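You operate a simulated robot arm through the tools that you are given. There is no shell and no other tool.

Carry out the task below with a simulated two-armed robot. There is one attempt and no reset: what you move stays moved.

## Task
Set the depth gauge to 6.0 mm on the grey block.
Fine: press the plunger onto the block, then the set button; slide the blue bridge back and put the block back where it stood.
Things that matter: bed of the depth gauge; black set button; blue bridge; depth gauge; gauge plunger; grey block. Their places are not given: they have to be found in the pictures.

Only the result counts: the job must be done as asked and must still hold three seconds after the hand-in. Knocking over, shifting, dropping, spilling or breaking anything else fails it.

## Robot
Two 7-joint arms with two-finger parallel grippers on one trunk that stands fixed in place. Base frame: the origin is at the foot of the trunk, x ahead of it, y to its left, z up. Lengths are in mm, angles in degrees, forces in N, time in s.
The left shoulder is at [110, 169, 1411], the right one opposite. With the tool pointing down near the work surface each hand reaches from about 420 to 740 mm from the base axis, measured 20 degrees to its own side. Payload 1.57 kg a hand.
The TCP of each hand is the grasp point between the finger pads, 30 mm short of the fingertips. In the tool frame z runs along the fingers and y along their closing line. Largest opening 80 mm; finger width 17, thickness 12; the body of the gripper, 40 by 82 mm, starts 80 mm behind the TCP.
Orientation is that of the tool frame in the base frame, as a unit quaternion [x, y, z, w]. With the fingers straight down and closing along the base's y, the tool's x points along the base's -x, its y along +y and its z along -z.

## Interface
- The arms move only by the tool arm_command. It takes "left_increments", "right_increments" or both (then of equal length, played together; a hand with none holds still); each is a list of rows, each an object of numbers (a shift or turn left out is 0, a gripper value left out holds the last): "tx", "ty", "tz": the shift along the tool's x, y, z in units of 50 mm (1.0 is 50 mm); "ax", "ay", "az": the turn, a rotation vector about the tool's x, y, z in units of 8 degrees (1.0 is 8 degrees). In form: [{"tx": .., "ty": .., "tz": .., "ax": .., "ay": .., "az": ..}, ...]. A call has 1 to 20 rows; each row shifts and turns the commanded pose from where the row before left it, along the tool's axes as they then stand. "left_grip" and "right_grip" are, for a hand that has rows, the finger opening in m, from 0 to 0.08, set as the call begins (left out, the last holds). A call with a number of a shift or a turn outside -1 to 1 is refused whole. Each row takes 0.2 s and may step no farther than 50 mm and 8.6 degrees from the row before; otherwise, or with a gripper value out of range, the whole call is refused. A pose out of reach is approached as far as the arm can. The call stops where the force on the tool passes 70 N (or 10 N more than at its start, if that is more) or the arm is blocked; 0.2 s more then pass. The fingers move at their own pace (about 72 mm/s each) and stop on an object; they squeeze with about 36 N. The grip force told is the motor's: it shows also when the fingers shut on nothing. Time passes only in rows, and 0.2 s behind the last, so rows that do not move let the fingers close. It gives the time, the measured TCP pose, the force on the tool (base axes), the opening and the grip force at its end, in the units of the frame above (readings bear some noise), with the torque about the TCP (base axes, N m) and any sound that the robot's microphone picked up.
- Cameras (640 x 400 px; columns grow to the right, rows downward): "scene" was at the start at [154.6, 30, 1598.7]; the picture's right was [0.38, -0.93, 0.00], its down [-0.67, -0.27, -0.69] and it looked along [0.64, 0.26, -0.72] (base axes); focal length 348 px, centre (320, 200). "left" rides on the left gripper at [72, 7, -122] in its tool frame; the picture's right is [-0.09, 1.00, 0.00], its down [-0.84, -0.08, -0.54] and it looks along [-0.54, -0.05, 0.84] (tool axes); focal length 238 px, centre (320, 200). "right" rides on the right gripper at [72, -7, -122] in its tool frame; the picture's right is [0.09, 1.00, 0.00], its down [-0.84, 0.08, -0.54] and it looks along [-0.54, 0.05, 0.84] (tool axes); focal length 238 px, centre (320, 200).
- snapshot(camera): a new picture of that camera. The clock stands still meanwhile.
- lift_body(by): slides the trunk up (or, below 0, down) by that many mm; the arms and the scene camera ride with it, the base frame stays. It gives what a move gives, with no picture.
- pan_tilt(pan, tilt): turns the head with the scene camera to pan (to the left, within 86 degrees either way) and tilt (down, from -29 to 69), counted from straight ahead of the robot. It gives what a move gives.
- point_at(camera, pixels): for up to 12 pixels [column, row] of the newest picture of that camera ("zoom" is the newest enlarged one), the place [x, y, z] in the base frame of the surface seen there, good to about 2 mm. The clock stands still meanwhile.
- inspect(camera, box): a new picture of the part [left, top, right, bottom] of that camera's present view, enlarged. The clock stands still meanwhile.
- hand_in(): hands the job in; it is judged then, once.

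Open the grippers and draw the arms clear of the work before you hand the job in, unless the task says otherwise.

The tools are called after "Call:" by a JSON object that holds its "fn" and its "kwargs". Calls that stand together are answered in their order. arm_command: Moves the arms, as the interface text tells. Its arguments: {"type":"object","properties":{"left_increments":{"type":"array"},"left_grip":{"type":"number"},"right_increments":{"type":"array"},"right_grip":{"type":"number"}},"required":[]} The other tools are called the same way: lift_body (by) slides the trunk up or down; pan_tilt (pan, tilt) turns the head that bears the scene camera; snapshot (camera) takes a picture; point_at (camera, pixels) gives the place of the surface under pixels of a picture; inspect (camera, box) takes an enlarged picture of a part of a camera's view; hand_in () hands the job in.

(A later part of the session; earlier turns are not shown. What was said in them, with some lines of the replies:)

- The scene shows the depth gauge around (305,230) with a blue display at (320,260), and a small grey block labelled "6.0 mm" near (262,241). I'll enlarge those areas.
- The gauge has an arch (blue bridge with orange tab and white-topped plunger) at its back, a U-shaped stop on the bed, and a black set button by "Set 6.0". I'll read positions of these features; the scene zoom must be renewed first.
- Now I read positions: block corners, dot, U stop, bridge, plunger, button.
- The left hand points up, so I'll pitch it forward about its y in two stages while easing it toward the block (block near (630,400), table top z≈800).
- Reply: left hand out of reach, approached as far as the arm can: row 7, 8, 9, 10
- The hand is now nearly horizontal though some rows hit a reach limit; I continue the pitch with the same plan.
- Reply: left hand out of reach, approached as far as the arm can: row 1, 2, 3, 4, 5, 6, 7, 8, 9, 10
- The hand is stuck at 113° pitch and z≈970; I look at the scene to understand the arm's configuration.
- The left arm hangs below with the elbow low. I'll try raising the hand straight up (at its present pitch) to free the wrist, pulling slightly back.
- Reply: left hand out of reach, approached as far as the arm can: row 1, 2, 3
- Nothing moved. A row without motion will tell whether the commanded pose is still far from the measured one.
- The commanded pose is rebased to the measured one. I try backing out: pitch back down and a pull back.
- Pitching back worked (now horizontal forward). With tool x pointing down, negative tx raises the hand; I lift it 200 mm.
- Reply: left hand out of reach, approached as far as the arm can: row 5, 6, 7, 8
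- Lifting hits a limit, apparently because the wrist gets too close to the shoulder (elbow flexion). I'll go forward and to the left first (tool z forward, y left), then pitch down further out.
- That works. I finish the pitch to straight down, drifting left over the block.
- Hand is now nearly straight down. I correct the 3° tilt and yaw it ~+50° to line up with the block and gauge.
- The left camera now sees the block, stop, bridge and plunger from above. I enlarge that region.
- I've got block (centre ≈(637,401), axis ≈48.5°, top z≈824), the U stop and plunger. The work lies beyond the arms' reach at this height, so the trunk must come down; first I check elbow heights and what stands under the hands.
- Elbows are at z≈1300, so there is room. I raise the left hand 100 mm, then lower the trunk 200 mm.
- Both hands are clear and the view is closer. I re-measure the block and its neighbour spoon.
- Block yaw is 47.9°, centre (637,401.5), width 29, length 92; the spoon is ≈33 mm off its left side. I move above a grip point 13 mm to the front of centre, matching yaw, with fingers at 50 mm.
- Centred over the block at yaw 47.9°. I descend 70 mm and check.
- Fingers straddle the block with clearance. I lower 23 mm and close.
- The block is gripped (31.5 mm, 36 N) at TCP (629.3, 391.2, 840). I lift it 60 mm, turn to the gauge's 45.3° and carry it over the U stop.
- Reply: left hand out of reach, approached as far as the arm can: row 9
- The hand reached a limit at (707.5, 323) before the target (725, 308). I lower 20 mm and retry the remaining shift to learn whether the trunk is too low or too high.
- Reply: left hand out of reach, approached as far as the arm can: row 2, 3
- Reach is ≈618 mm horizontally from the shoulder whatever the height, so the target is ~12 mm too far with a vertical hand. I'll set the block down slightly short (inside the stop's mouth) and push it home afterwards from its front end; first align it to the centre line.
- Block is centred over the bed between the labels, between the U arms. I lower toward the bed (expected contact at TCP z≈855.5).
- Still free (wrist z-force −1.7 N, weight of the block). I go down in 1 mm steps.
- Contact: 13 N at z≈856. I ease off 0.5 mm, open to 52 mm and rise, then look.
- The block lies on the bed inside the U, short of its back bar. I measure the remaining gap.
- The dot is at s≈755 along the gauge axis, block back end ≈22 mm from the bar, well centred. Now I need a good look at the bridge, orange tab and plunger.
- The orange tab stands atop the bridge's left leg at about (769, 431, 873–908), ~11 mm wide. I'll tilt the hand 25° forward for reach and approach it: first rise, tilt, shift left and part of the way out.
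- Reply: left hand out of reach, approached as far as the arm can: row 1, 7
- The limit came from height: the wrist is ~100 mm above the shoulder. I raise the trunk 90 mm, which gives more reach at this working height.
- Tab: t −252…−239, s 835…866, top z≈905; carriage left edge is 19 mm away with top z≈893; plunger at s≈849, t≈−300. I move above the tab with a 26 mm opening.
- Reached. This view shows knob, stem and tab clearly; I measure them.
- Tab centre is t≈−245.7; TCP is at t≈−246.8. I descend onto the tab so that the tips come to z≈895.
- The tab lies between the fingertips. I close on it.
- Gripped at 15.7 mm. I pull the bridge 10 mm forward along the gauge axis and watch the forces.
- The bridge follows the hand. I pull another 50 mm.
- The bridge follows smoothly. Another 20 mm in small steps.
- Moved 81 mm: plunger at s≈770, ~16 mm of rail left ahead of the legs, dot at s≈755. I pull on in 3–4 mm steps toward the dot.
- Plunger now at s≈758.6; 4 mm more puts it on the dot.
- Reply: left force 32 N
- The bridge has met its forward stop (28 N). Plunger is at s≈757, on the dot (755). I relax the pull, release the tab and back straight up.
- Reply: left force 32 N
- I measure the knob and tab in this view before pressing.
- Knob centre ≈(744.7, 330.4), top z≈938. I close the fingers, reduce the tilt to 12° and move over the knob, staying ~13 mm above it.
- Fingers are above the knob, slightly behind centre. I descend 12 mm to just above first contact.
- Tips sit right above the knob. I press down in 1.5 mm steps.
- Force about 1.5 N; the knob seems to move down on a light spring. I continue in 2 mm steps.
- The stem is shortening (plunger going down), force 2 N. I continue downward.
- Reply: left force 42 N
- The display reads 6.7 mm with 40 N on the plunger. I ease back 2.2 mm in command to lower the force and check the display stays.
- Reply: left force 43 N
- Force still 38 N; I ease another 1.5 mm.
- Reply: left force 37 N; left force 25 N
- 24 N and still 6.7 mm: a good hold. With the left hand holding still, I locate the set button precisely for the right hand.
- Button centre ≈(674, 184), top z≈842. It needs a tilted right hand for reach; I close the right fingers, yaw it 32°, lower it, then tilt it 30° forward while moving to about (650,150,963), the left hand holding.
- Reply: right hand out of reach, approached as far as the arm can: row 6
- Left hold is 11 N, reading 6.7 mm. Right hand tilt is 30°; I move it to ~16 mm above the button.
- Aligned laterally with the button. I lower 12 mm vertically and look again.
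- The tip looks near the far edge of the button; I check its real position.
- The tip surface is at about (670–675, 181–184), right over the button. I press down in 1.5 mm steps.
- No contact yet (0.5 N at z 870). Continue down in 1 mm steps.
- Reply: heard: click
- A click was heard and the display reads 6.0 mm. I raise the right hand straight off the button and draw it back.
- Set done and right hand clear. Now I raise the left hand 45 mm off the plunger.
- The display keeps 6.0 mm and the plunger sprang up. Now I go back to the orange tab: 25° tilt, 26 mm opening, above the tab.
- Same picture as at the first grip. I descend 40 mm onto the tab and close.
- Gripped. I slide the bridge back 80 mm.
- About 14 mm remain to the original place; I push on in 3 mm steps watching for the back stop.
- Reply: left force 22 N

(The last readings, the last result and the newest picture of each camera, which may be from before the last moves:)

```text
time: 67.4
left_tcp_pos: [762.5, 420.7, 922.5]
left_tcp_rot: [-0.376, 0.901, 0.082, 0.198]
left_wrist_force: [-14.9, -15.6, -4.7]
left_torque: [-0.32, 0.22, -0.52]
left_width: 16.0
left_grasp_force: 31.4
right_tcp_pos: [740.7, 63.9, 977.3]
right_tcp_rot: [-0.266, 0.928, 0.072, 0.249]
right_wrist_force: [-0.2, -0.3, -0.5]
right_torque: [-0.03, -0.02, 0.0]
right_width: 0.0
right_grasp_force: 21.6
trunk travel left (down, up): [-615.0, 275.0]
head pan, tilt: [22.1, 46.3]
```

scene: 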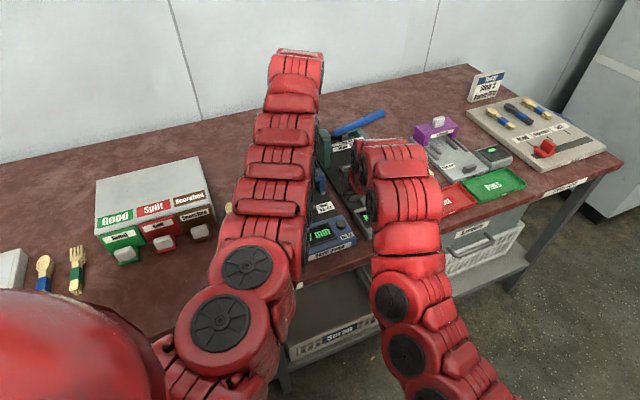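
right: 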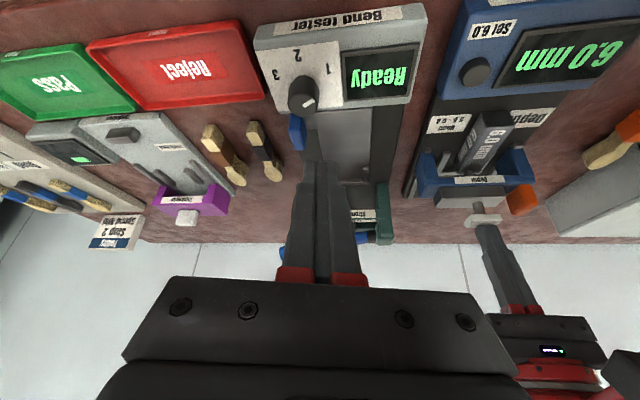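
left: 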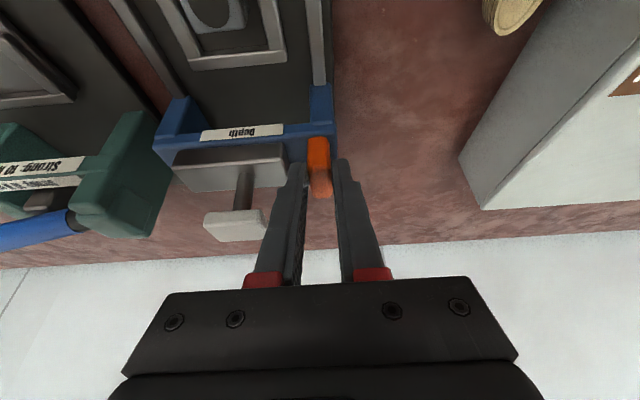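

The bridge is against its back stop (≈21 N). I relax, release and rise.

Call:
{"fn": "arm_command", "kwargs": {"left_increments": [{"tx": 0.018, "tz": -0.0085}, {}]}}

Call:
{"fn": "arm_command", "kwargs": {"left_grip": 0.026, "left_increments": [{}, {}, {"tx": -0.169, "tz": -0.3624}, {"tx": -0.169, "tz": -0.3624}, {"tx": -0.169, "tz": -0.3624}, {}]}}

Call:
{"fn": "snapshot", "kwargs": {"camera": "left"}}

```text
time: 68.0
left_tcp_pos: [763.1, 421.2, 923.2]
left_tcp_rot: [-0.376, 0.901, 0.083, 0.199]
left_wrist_force: [-16.0, -18.0, -9.4]
left_torque: [-0.67, 0.52, -0.46]
left_width: 15.8
left_grasp_force: 30.7
right_tcp_pos: [741.5, 65.6, 977.4]
right_tcp_rot: [-0.266, 0.928, 0.072, 0.249]
right_wrist_force: [-0.5, 0.3, -0.1]
right_torque: [0.01, -0.03, 0.03]
right_width: 0.0
right_grasp_force: 21.2
trunk travel left (down, up): [-615.0, 275.0]
head pan, tilt: [22.1, 46.3]
```

```text
time: 69.4
left_tcp_pos: [763.8, 423.2, 981.7]
left_tcp_rot: [-0.376, 0.901, 0.081, 0.199]
left_wrist_force: [0.8, 0.4, -0.5]
left_torque: [0.0, 0.01, 0.02]
left_width: 26.1
left_grasp_force: 0.1
right_tcp_pos: [741.4, 64.9, 976.8]
right_tcp_rot: [-0.266, 0.929, 0.071, 0.248]
right_wrist_force: [0.4, 0.1, -0.2]
right_torque: [0.03, 0.0, 0.01]
right_width: 0.0
right_grasp_force: 21.4
trunk travel left (down, up): [-615.0, 275.0]
head pan, tilt: [22.1, 46.3]
```

```text
taken
```

left: 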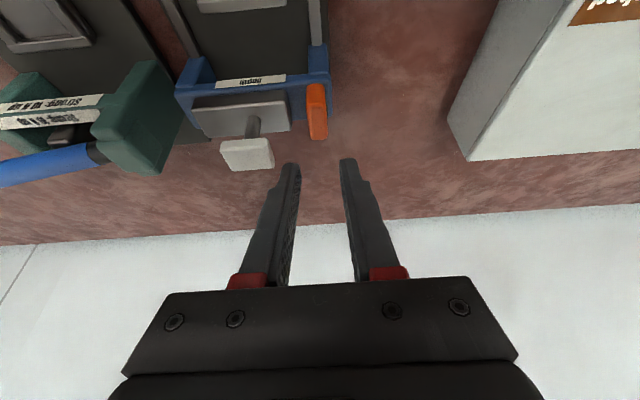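

The bridge is back where it was. Now to the block: I come forward, untilt, shift to the centre line and open to 50 mm above the block.

Call:
{"fn": "arm_command", "kwargs": {"left_grip": 0.05, "left_increments": [{"tx": 0.5875, "tz": -0.2745}, {"tx": 0.5875, "tz": -0.2745}, {"tx": 0.5875, "tz": -0.2745}, {"tx": 0.5875, "tz": -0.2745}, {"ay": 1}, {"ay": 1}, {"ay": 1}, {"ay": 0.1}, {"ty": -0.525}, {"ty": -0.525, "tz": 0.5}, {"tz": 0.5}, {}]}}

Call:
{"fn": "snapshot", "kwargs": {"camera": "left"}}

```text
time: 72.0
left_tcp_pos: [712.7, 296.9, 932.2]
left_tcp_rot: [-0.386, 0.922, -0.001, 0.002]
left_wrist_force: [0.2, 0.4, 0.7]
left_torque: [0.0, -0.01, 0.03]
left_width: 49.9
left_grasp_force: 0.0
left hand out of reach, approached as far as the arm can: row 4
right_tcp_pos: [740.9, 65.7, 976.1]
right_tcp_rot: [-0.267, 0.928, 0.072, 0.25]
right_wrist_force: [0.1, 0.1, -0.8]
right_torque: [0.0, -0.02, 0.0]
right_width: 0.0
right_grasp_force: 21.8
trunk travel left (down, up): [-615.0, 275.0]
head pan, tilt: [22.1, 46.3]
```

```text
taken
```

left: 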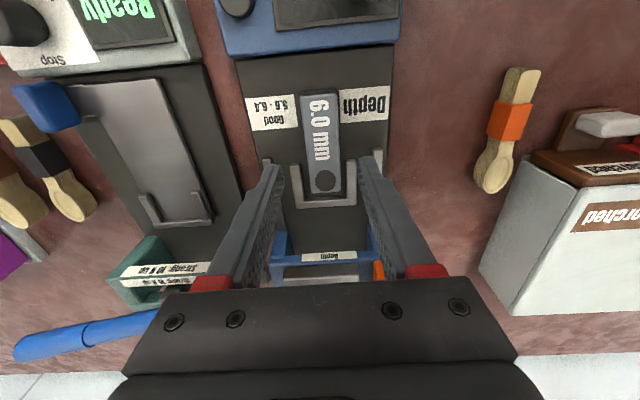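

I verify the block hasn't moved: measure its dot and corners.

Call:
{"fn": "inspect", "kwargs": {"camera": "left", "box": [250, 70, 400, 230]}}

```text
2.50 times, centred on (325, 150) of left
```

zoom: 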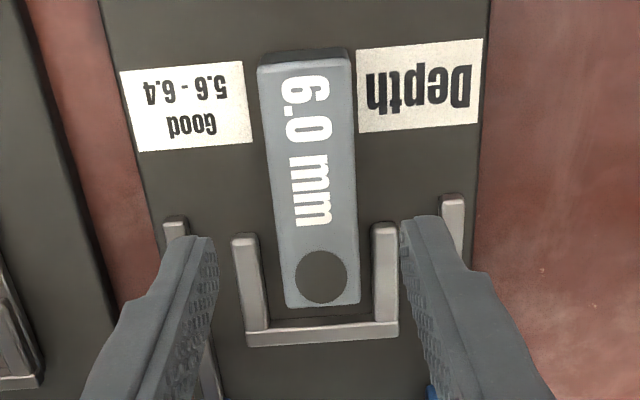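

Call:
{"fn": "point_at", "kwargs": {"camera": "zoom", "pixels": [[322, 277], [262, 68], [348, 62], [356, 298], [290, 302], [265, 180], [353, 170]]}}

```text
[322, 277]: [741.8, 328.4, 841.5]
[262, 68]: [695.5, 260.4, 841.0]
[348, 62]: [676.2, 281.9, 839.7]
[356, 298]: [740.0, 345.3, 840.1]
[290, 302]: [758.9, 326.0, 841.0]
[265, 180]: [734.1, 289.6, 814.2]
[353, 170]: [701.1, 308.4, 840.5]
```

Block unmoved (dot at (741.8, 328.4)). I correct 3.8 mm in s and descend to the original release height.

Call:
{"fn": "arm_command", "kwargs": {"left_increments": [{"tx": 0.076}, {"tz": 0.5}, {"tz": 0.5}, {"tz": 0.25}, {"tz": 0.26}, {}]}}

Call:
{"fn": "snapshot", "kwargs": {"camera": "left"}}

```text
time: 73.4
left_tcp_pos: [708.6, 293.0, 857.1]
left_tcp_rot: [-0.386, 0.923, -0.001, 0.002]
left_wrist_force: [-0.1, -0.4, 0.1]
left_torque: [-0.01, -0.01, 0.04]
left_width: 50.2
left_grasp_force: 0.1
right_tcp_pos: [742.1, 65.5, 976.1]
right_tcp_rot: [-0.266, 0.929, 0.071, 0.248]
right_wrist_force: [0.5, 0.0, -0.3]
right_torque: [-0.01, 0.02, 0.01]
right_width: 0.1
right_grasp_force: 21.9
trunk travel left (down, up): [-615.0, 275.0]
head pan, tilt: [22.1, 46.3]
```

```text
taken
```

left: 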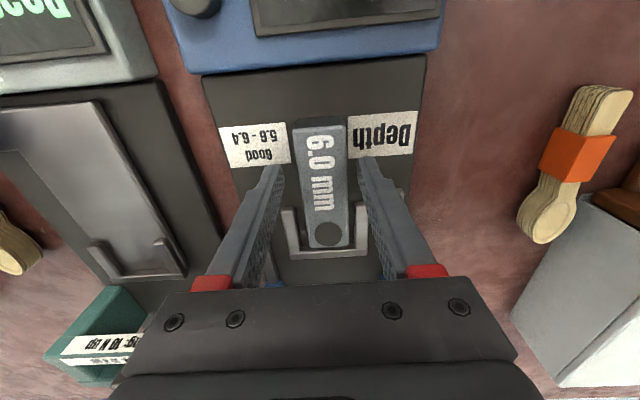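

Fingers straddle the block as before. I close and read the pose a few times.

Call:
{"fn": "arm_command", "kwargs": {"left_grip": 0.02, "left_increments": [{}, {}, {}, {}]}}

Call:
{"fn": "arm_command", "kwargs": {"left_increments": [{}]}}

Call:
{"fn": "arm_command", "kwargs": {"left_increments": [{}]}}

Call:
{"fn": "arm_command", "kwargs": {"left_increments": [{}]}}

```text
time: 74.4
left_tcp_pos: [709.5, 292.4, 857.7]
left_tcp_rot: [-0.385, 0.923, 0.0, 0.0]
left_wrist_force: [0.8, 0.6, -0.1]
left_torque: [-0.02, 0.02, 0.01]
left_width: 31.4
left_grasp_force: 35.7
right_tcp_pos: [741.0, 65.7, 976.2]
right_tcp_rot: [-0.266, 0.929, 0.072, 0.249]
right_wrist_force: [0.2, -0.2, -0.1]
right_torque: [-0.01, 0.0, -0.01]
right_width: 0.3
right_grasp_force: 21.8
trunk travel left (down, up): [-615.0, 275.0]
head pan, tilt: [22.1, 46.3]
```

```text
time: 74.8
left_tcp_pos: [710.0, 291.4, 858.4]
left_tcp_rot: [-0.385, 0.923, 0.0, 0.002]
left_wrist_force: [0.0, -0.7, -0.2]
left_torque: [0.01, 0.06, 0.01]
left_width: 31.6
left_grasp_force: 35.8
right_tcp_pos: [741.7, 66.0, 976.6]
right_tcp_rot: [-0.266, 0.929, 0.071, 0.249]
right_wrist_force: [0.4, 0.5, 0.3]
right_torque: [0.03, 0.05, 0.03]
right_width: 0.1
right_grasp_force: 21.0
trunk travel left (down, up): [-615.0, 275.0]
head pan, tilt: [22.1, 46.3]
```

```text
time: 75.2
left_tcp_pos: [709.8, 292.1, 858.0]
left_tcp_rot: [-0.385, 0.923, -0.001, 0.001]
left_wrist_force: [-0.3, 0.1, 0.2]
left_torque: [0.03, 0.01, 0.03]
left_width: 31.5
left_grasp_force: 36.4
right_tcp_pos: [742.3, 64.7, 975.3]
right_tcp_rot: [-0.266, 0.928, 0.072, 0.25]
right_wrist_force: [-0.2, -1.0, -0.1]
right_torque: [0.0, -0.02, 0.01]
right_width: 0.1
right_grasp_force: 21.5
trunk travel left (down, up): [-615.0, 275.0]
head pan, tilt: [22.1, 46.3]
```

```text
time: 75.6
left_tcp_pos: [709.9, 292.7, 857.3]
left_tcp_rot: [-0.385, 0.923, -0.001, 0.002]
left_wrist_force: [1.6, 0.2, 0.5]
left_torque: [0.03, 0.06, -0.01]
left_width: 31.3
left_grasp_force: 35.7
right_tcp_pos: [741.2, 64.9, 976.1]
right_tcp_rot: [-0.266, 0.928, 0.071, 0.249]
right_wrist_force: [-0.3, -0.2, 0.3]
right_torque: [0.01, 0.0, -0.01]
right_width: 0.0
right_grasp_force: 20.8
trunk travel left (down, up): [-615.0, 275.0]
head pan, tilt: [22.1, 46.3]
```

Gripped again (31.5 mm) at TCP ≈(709.8, 292.2, 857.9). I lift 60 mm, turn to 47.9° yaw and carry the block back above its old place (TCP target ≈(627.7, 390.9)).

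Call:
{"fn": "arm_command", "kwargs": {"left_increments": [{"tz": -0.3}, {"tz": -0.3}, {"tz": -0.3}, {"tz": -0.3}, {"az": -0.322}, {"tx": -0.092, "ty": 0.635}, {"tx": -0.092, "ty": 0.635}, {"tx": -0.092, "ty": 0.635}, {"tx": -0.092, "ty": 0.635}, {}]}}

Call:
{"fn": "arm_command", "kwargs": {"left_increments": [{}]}}

Call:
{"fn": "snapshot", "kwargs": {"camera": "left"}}

```text
time: 77.8
left_tcp_pos: [629.2, 390.7, 916.2]
left_tcp_rot: [-0.406, 0.914, 0.0, 0.002]
left_wrist_force: [0.6, 1.0, -1.7]
left_torque: [0.0, 0.05, -0.02]
left_width: 31.2
left_grasp_force: 36.2
right_tcp_pos: [741.7, 65.9, 975.8]
right_tcp_rot: [-0.267, 0.928, 0.071, 0.249]
right_wrist_force: [0.4, -0.7, -0.5]
right_torque: [0.01, -0.01, -0.04]
right_width: 0.1
right_grasp_force: 21.1
trunk travel left (down, up): [-615.0, 275.0]
head pan, tilt: [22.1, 46.3]
```

```text
time: 78.2
left_tcp_pos: [628.3, 392.1, 915.8]
left_tcp_rot: [-0.407, 0.914, -0.001, 0.002]
left_wrist_force: [0.3, 0.1, -2.0]
left_torque: [-0.04, 0.04, 0.0]
left_width: 30.9
left_grasp_force: 35.7
right_tcp_pos: [741.9, 65.1, 976.4]
right_tcp_rot: [-0.266, 0.929, 0.071, 0.249]
right_wrist_force: [0.4, 0.0, 0.1]
right_torque: [-0.04, 0.01, -0.04]
right_width: 0.0
right_grasp_force: 21.3
trunk travel left (down, up): [-615.0, 275.0]
head pan, tilt: [22.1, 46.3]
```

```text
taken
```

left: 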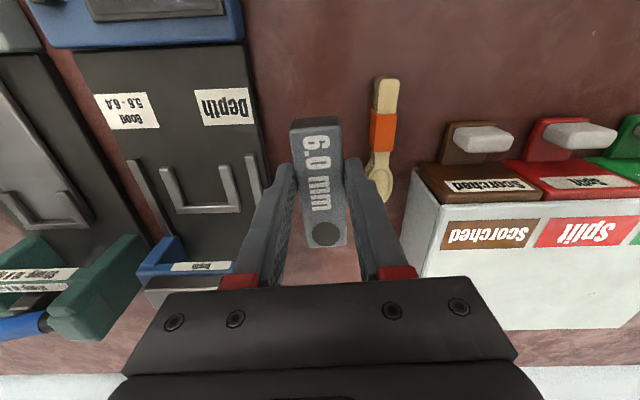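

Slight correction of ~1 mm, then lower 70 mm to about 4 mm above contact.

Call:
{"fn": "arm_command", "kwargs": {"left_increments": [{"tx": 0.021, "ty": 0.008}, {"tz": 0.35}, {"tz": 0.35}, {"tz": 0.35}, {"tz": 0.33}, {}]}}

Call:
{"fn": "arm_command", "kwargs": {"left_increments": [{"tz": 0.02}, {"tz": 0.02}, {}]}}

```text
time: 79.6
left_tcp_pos: [627.1, 391.8, 847.8]
left_tcp_rot: [-0.406, 0.914, 0.0, 0.003]
left_wrist_force: [-1.2, -0.9, -2.2]
left_torque: [-0.01, 0.05, 0.01]
left_width: 31.2
left_grasp_force: 36.5
right_tcp_pos: [743.1, 66.0, 976.4]
right_tcp_rot: [-0.266, 0.929, 0.071, 0.249]
right_wrist_force: [0.0, 0.3, -0.1]
right_torque: [0.02, 0.0, 0.02]
right_width: 0.0
right_grasp_force: 21.5
trunk travel left (down, up): [-615.0, 275.0]
head pan, tilt: [22.1, 46.3]
```

```text
time: 80.4
left_tcp_pos: [627.2, 390.6, 844.8]
left_tcp_rot: [-0.406, 0.914, -0.001, 0.001]
left_wrist_force: [0.0, 0.3, -1.9]
left_torque: [-0.03, 0.0, -0.01]
left_width: 31.3
left_grasp_force: 36.5
right_tcp_pos: [742.1, 65.8, 976.2]
right_tcp_rot: [-0.266, 0.928, 0.071, 0.25]
right_wrist_force: [0.2, -0.1, -0.2]
right_torque: [0.01, 0.01, 0.0]
right_width: 0.0
right_grasp_force: 21.6
trunk travel left (down, up): [-615.0, 275.0]
head pan, tilt: [22.1, 46.3]
```

Still in the air (−1.9 N). I go on in 1 mm steps.

Call:
{"fn": "arm_command", "kwargs": {"left_increments": [{"tz": 0.02}, {"tz": 0.02}, {}]}}

Call:
{"fn": "arm_command", "kwargs": {"left_increments": [{"tz": 0.015}, {}]}}

```text
time: 81.2
left_tcp_pos: [627.0, 391.9, 843.2]
left_tcp_rot: [-0.406, 0.914, -0.001, 0.003]
left_wrist_force: [-0.3, -0.1, -2.0]
left_torque: [-0.01, 0.0, 0.0]
left_width: 31.2
left_grasp_force: 36.5
right_tcp_pos: [741.1, 64.7, 976.9]
right_tcp_rot: [-0.266, 0.929, 0.071, 0.248]
right_wrist_force: [0.8, 0.4, 0.0]
right_torque: [0.0, -0.03, 0.02]
right_width: 0.0
right_grasp_force: 21.5
trunk travel left (down, up): [-615.0, 275.0]
head pan, tilt: [22.1, 46.3]
```

```text
time: 81.8
left_tcp_pos: [626.0, 391.9, 841.1]
left_tcp_rot: [-0.406, 0.914, -0.001, 0.002]
left_wrist_force: [-0.2, -0.8, -2.5]
left_torque: [-0.02, 0.05, 0.02]
left_width: 31.3
left_grasp_force: 35.9
right_tcp_pos: [741.0, 67.2, 976.6]
right_tcp_rot: [-0.266, 0.929, 0.071, 0.248]
right_wrist_force: [1.4, 0.2, -0.1]
right_torque: [0.0, -0.02, 0.0]
right_width: 0.0
right_grasp_force: 21.5
trunk travel left (down, up): [-615.0, 275.0]
head pan, tilt: [22.1, 46.3]
```

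Call:
{"fn": "arm_command", "kwargs": {"left_increments": [{"tz": 0.015, "ty": -0.015}, {}]}}

Call:
{"fn": "arm_command", "kwargs": {"left_increments": [{"tz": 0.012}, {}]}}

```text
time: 82.4
left_tcp_pos: [629.0, 390.1, 841.8]
left_tcp_rot: [-0.406, 0.914, -0.002, 0.002]
left_wrist_force: [-0.4, -0.1, -2.4]
left_torque: [-0.03, -0.01, -0.03]
left_width: 31.5
left_grasp_force: 36.2
right_tcp_pos: [741.9, 64.7, 975.6]
right_tcp_rot: [-0.266, 0.929, 0.071, 0.249]
right_wrist_force: [0.8, 0.5, 0.0]
right_torque: [0.01, 0.0, 0.0]
right_width: 0.0
right_grasp_force: 21.5
trunk travel left (down, up): [-615.0, 275.0]
head pan, tilt: [22.1, 46.3]
```

```text
time: 83.0
left_tcp_pos: [627.6, 390.0, 841.7]
left_tcp_rot: [-0.406, 0.914, -0.001, 0.002]
left_wrist_force: [1.8, 0.4, 2.9]
left_torque: [0.17, -0.1, 0.01]
left_width: 31.5
left_grasp_force: 35.9
right_tcp_pos: [742.0, 65.7, 976.0]
right_tcp_rot: [-0.267, 0.928, 0.072, 0.248]
right_wrist_force: [0.3, -0.7, 0.8]
right_torque: [0.01, 0.07, 0.0]
right_width: 0.0
right_grasp_force: 21.7
trunk travel left (down, up): [-615.0, 275.0]
head pan, tilt: [22.1, 46.3]
```

Contact (+2.9 N) at z≈841.5, TCP ≈(628, 390.3). I release to 50 mm, wait, then rise and look.

Call:
{"fn": "arm_command", "kwargs": {"left_grip": 0.05, "left_increments": [{}, {}, {}, {"tz": -0.3}, {"tz": -0.5}, {"tz": -0.5}, {"tz": -0.5}, {}]}}

Call:
{"fn": "inspect", "kwargs": {"camera": "left", "box": [260, 60, 430, 210]}}

```text
time: 84.8
left_tcp_pos: [627.6, 391.5, 930.3]
left_tcp_rot: [-0.406, 0.914, 0.0, 0.002]
left_wrist_force: [0.5, -0.1, -0.7]
left_torque: [0.01, 0.0, 0.04]
left_width: 50.0
left_grasp_force: 0.1
right_tcp_pos: [742.4, 66.6, 976.2]
right_tcp_rot: [-0.266, 0.928, 0.071, 0.249]
right_wrist_force: [0.1, -0.6, -0.7]
right_torque: [0.0, 0.0, 0.0]
right_width: 0.0
right_grasp_force: 21.4
trunk travel left (down, up): [-615.0, 275.0]
head pan, tilt: [22.1, 46.3]
```

```text
2.67 times, centred on (345, 135) of left
```

zoom: 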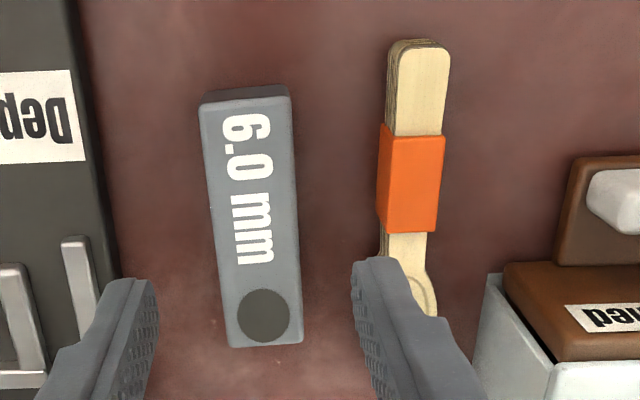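

Call:
{"fn": "point_at", "kwargs": {"camera": "zoom", "pixels": [[206, 108], [287, 98], [299, 338], [232, 343], [264, 315], [250, 220], [210, 220], [292, 210]]}}

```text
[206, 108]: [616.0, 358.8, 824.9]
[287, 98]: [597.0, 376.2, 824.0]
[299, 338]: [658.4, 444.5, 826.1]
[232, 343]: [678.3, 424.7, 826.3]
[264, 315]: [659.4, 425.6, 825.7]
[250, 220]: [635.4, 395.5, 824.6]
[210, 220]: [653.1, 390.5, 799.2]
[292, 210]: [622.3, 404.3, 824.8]
```

Block centre is now ≈(637.4, 401.1) versus (636.9, 401.1) originally, same yaw. I raise the left hand, open the right gripper and draw both clear.

Call:
{"fn": "arm_command", "kwargs": {"left_grip": 0.08, "right_grip": 0.08, "left_increments": [{"tz": -0.5}, {"tz": -0.5}, {"tz": -0.5}, {"tz": -0.5}, {"tx": 0.5}, {"tx": 0.5}, {}], "right_increments": [{"tx": -0.25, "tz": -0.43}, {"tx": -0.25, "tz": -0.43}, {"tx": -0.25, "tz": -0.43}, {"tx": 0.4, "tz": -0.23}, {"tx": 0.4, "tz": -0.23}, {"tx": 0.4, "tz": -0.23}, {}]}}

Call:
{"fn": "snapshot", "kwargs": {"camera": "right"}}

Call:
{"fn": "snapshot", "kwargs": {"camera": "scene"}}

Call:
{"fn": "snapshot", "kwargs": {"camera": "left"}}

```text
time: 86.4
left_tcp_pos: [596.1, 354.6, 1030.4]
left_tcp_rot: [-0.406, 0.914, 0.0, 0.001]
left_wrist_force: [0.3, 0.1, 0.6]
left_torque: [-0.01, -0.01, -0.03]
left_width: 79.9
left_grasp_force: 0.0
right_tcp_pos: [684.0, 29.0, 1050.6]
right_tcp_rot: [-0.266, 0.929, 0.07, 0.248]
right_wrist_force: [-0.5, 0.9, -0.5]
right_torque: [-0.04, 0.05, -0.02]
right_width: 80.2
right_grasp_force: 0.1
trunk travel left (down, up): [-615.0, 275.0]
head pan, tilt: [22.1, 46.3]
```

```text
taken
```

right: 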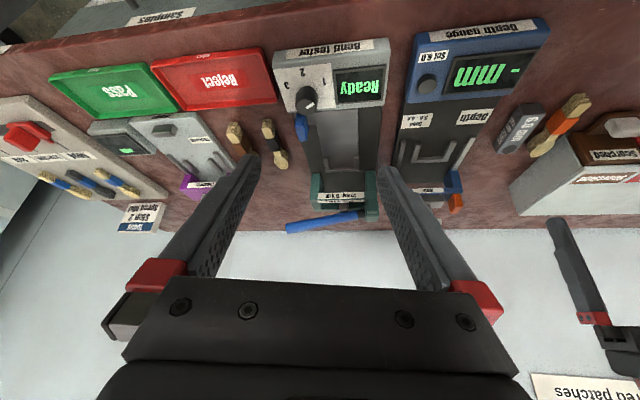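

```text
taken
```

scene: 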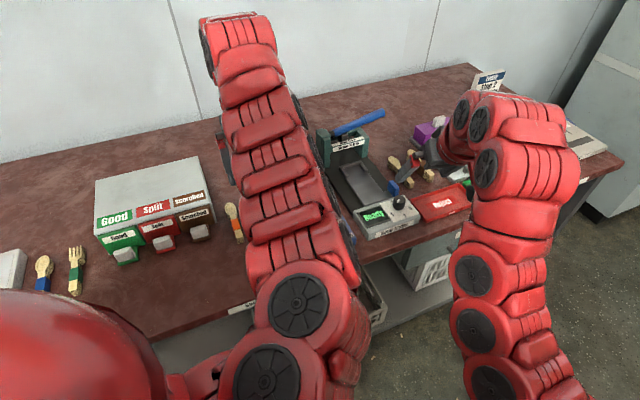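

```text
taken
```

left: 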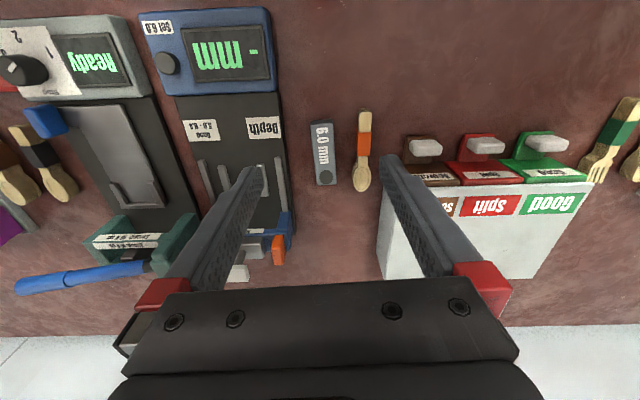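

Display is back to "- mm" as at the start (bridge parked, nothing under the plunger), the bridge is at the back, the block is in its place, and nothing else has moved. Both grippers are open and clear, so I hand in.

Call:
{"fn": "hand_in", "kwargs": {}}

```text
The job is handed in.
```

I set the depth gauge to 6.0 mm on the grey block and handed the job in.

- **Setting:** With the plunger held down on the block, the gauge first read 6.7 mm. When I pressed the set button there was a click and the display changed to 6.0 mm. It still read 6.0 mm after I let go of the plunger.
- **Bridge:** It is slid back against its rear stop, where it began. The display now shows "- mm", as it did at the start. I did not press the plunger again after sliding the bridge back, so I haven't checked that the setting held.
- **Block:** It is back in its old place, within about 1 mm by the camera and at the same angle.
- **Surroundings:** The last pictures show nothing else shifted. Both grippers are open and the arms are clear of the work.
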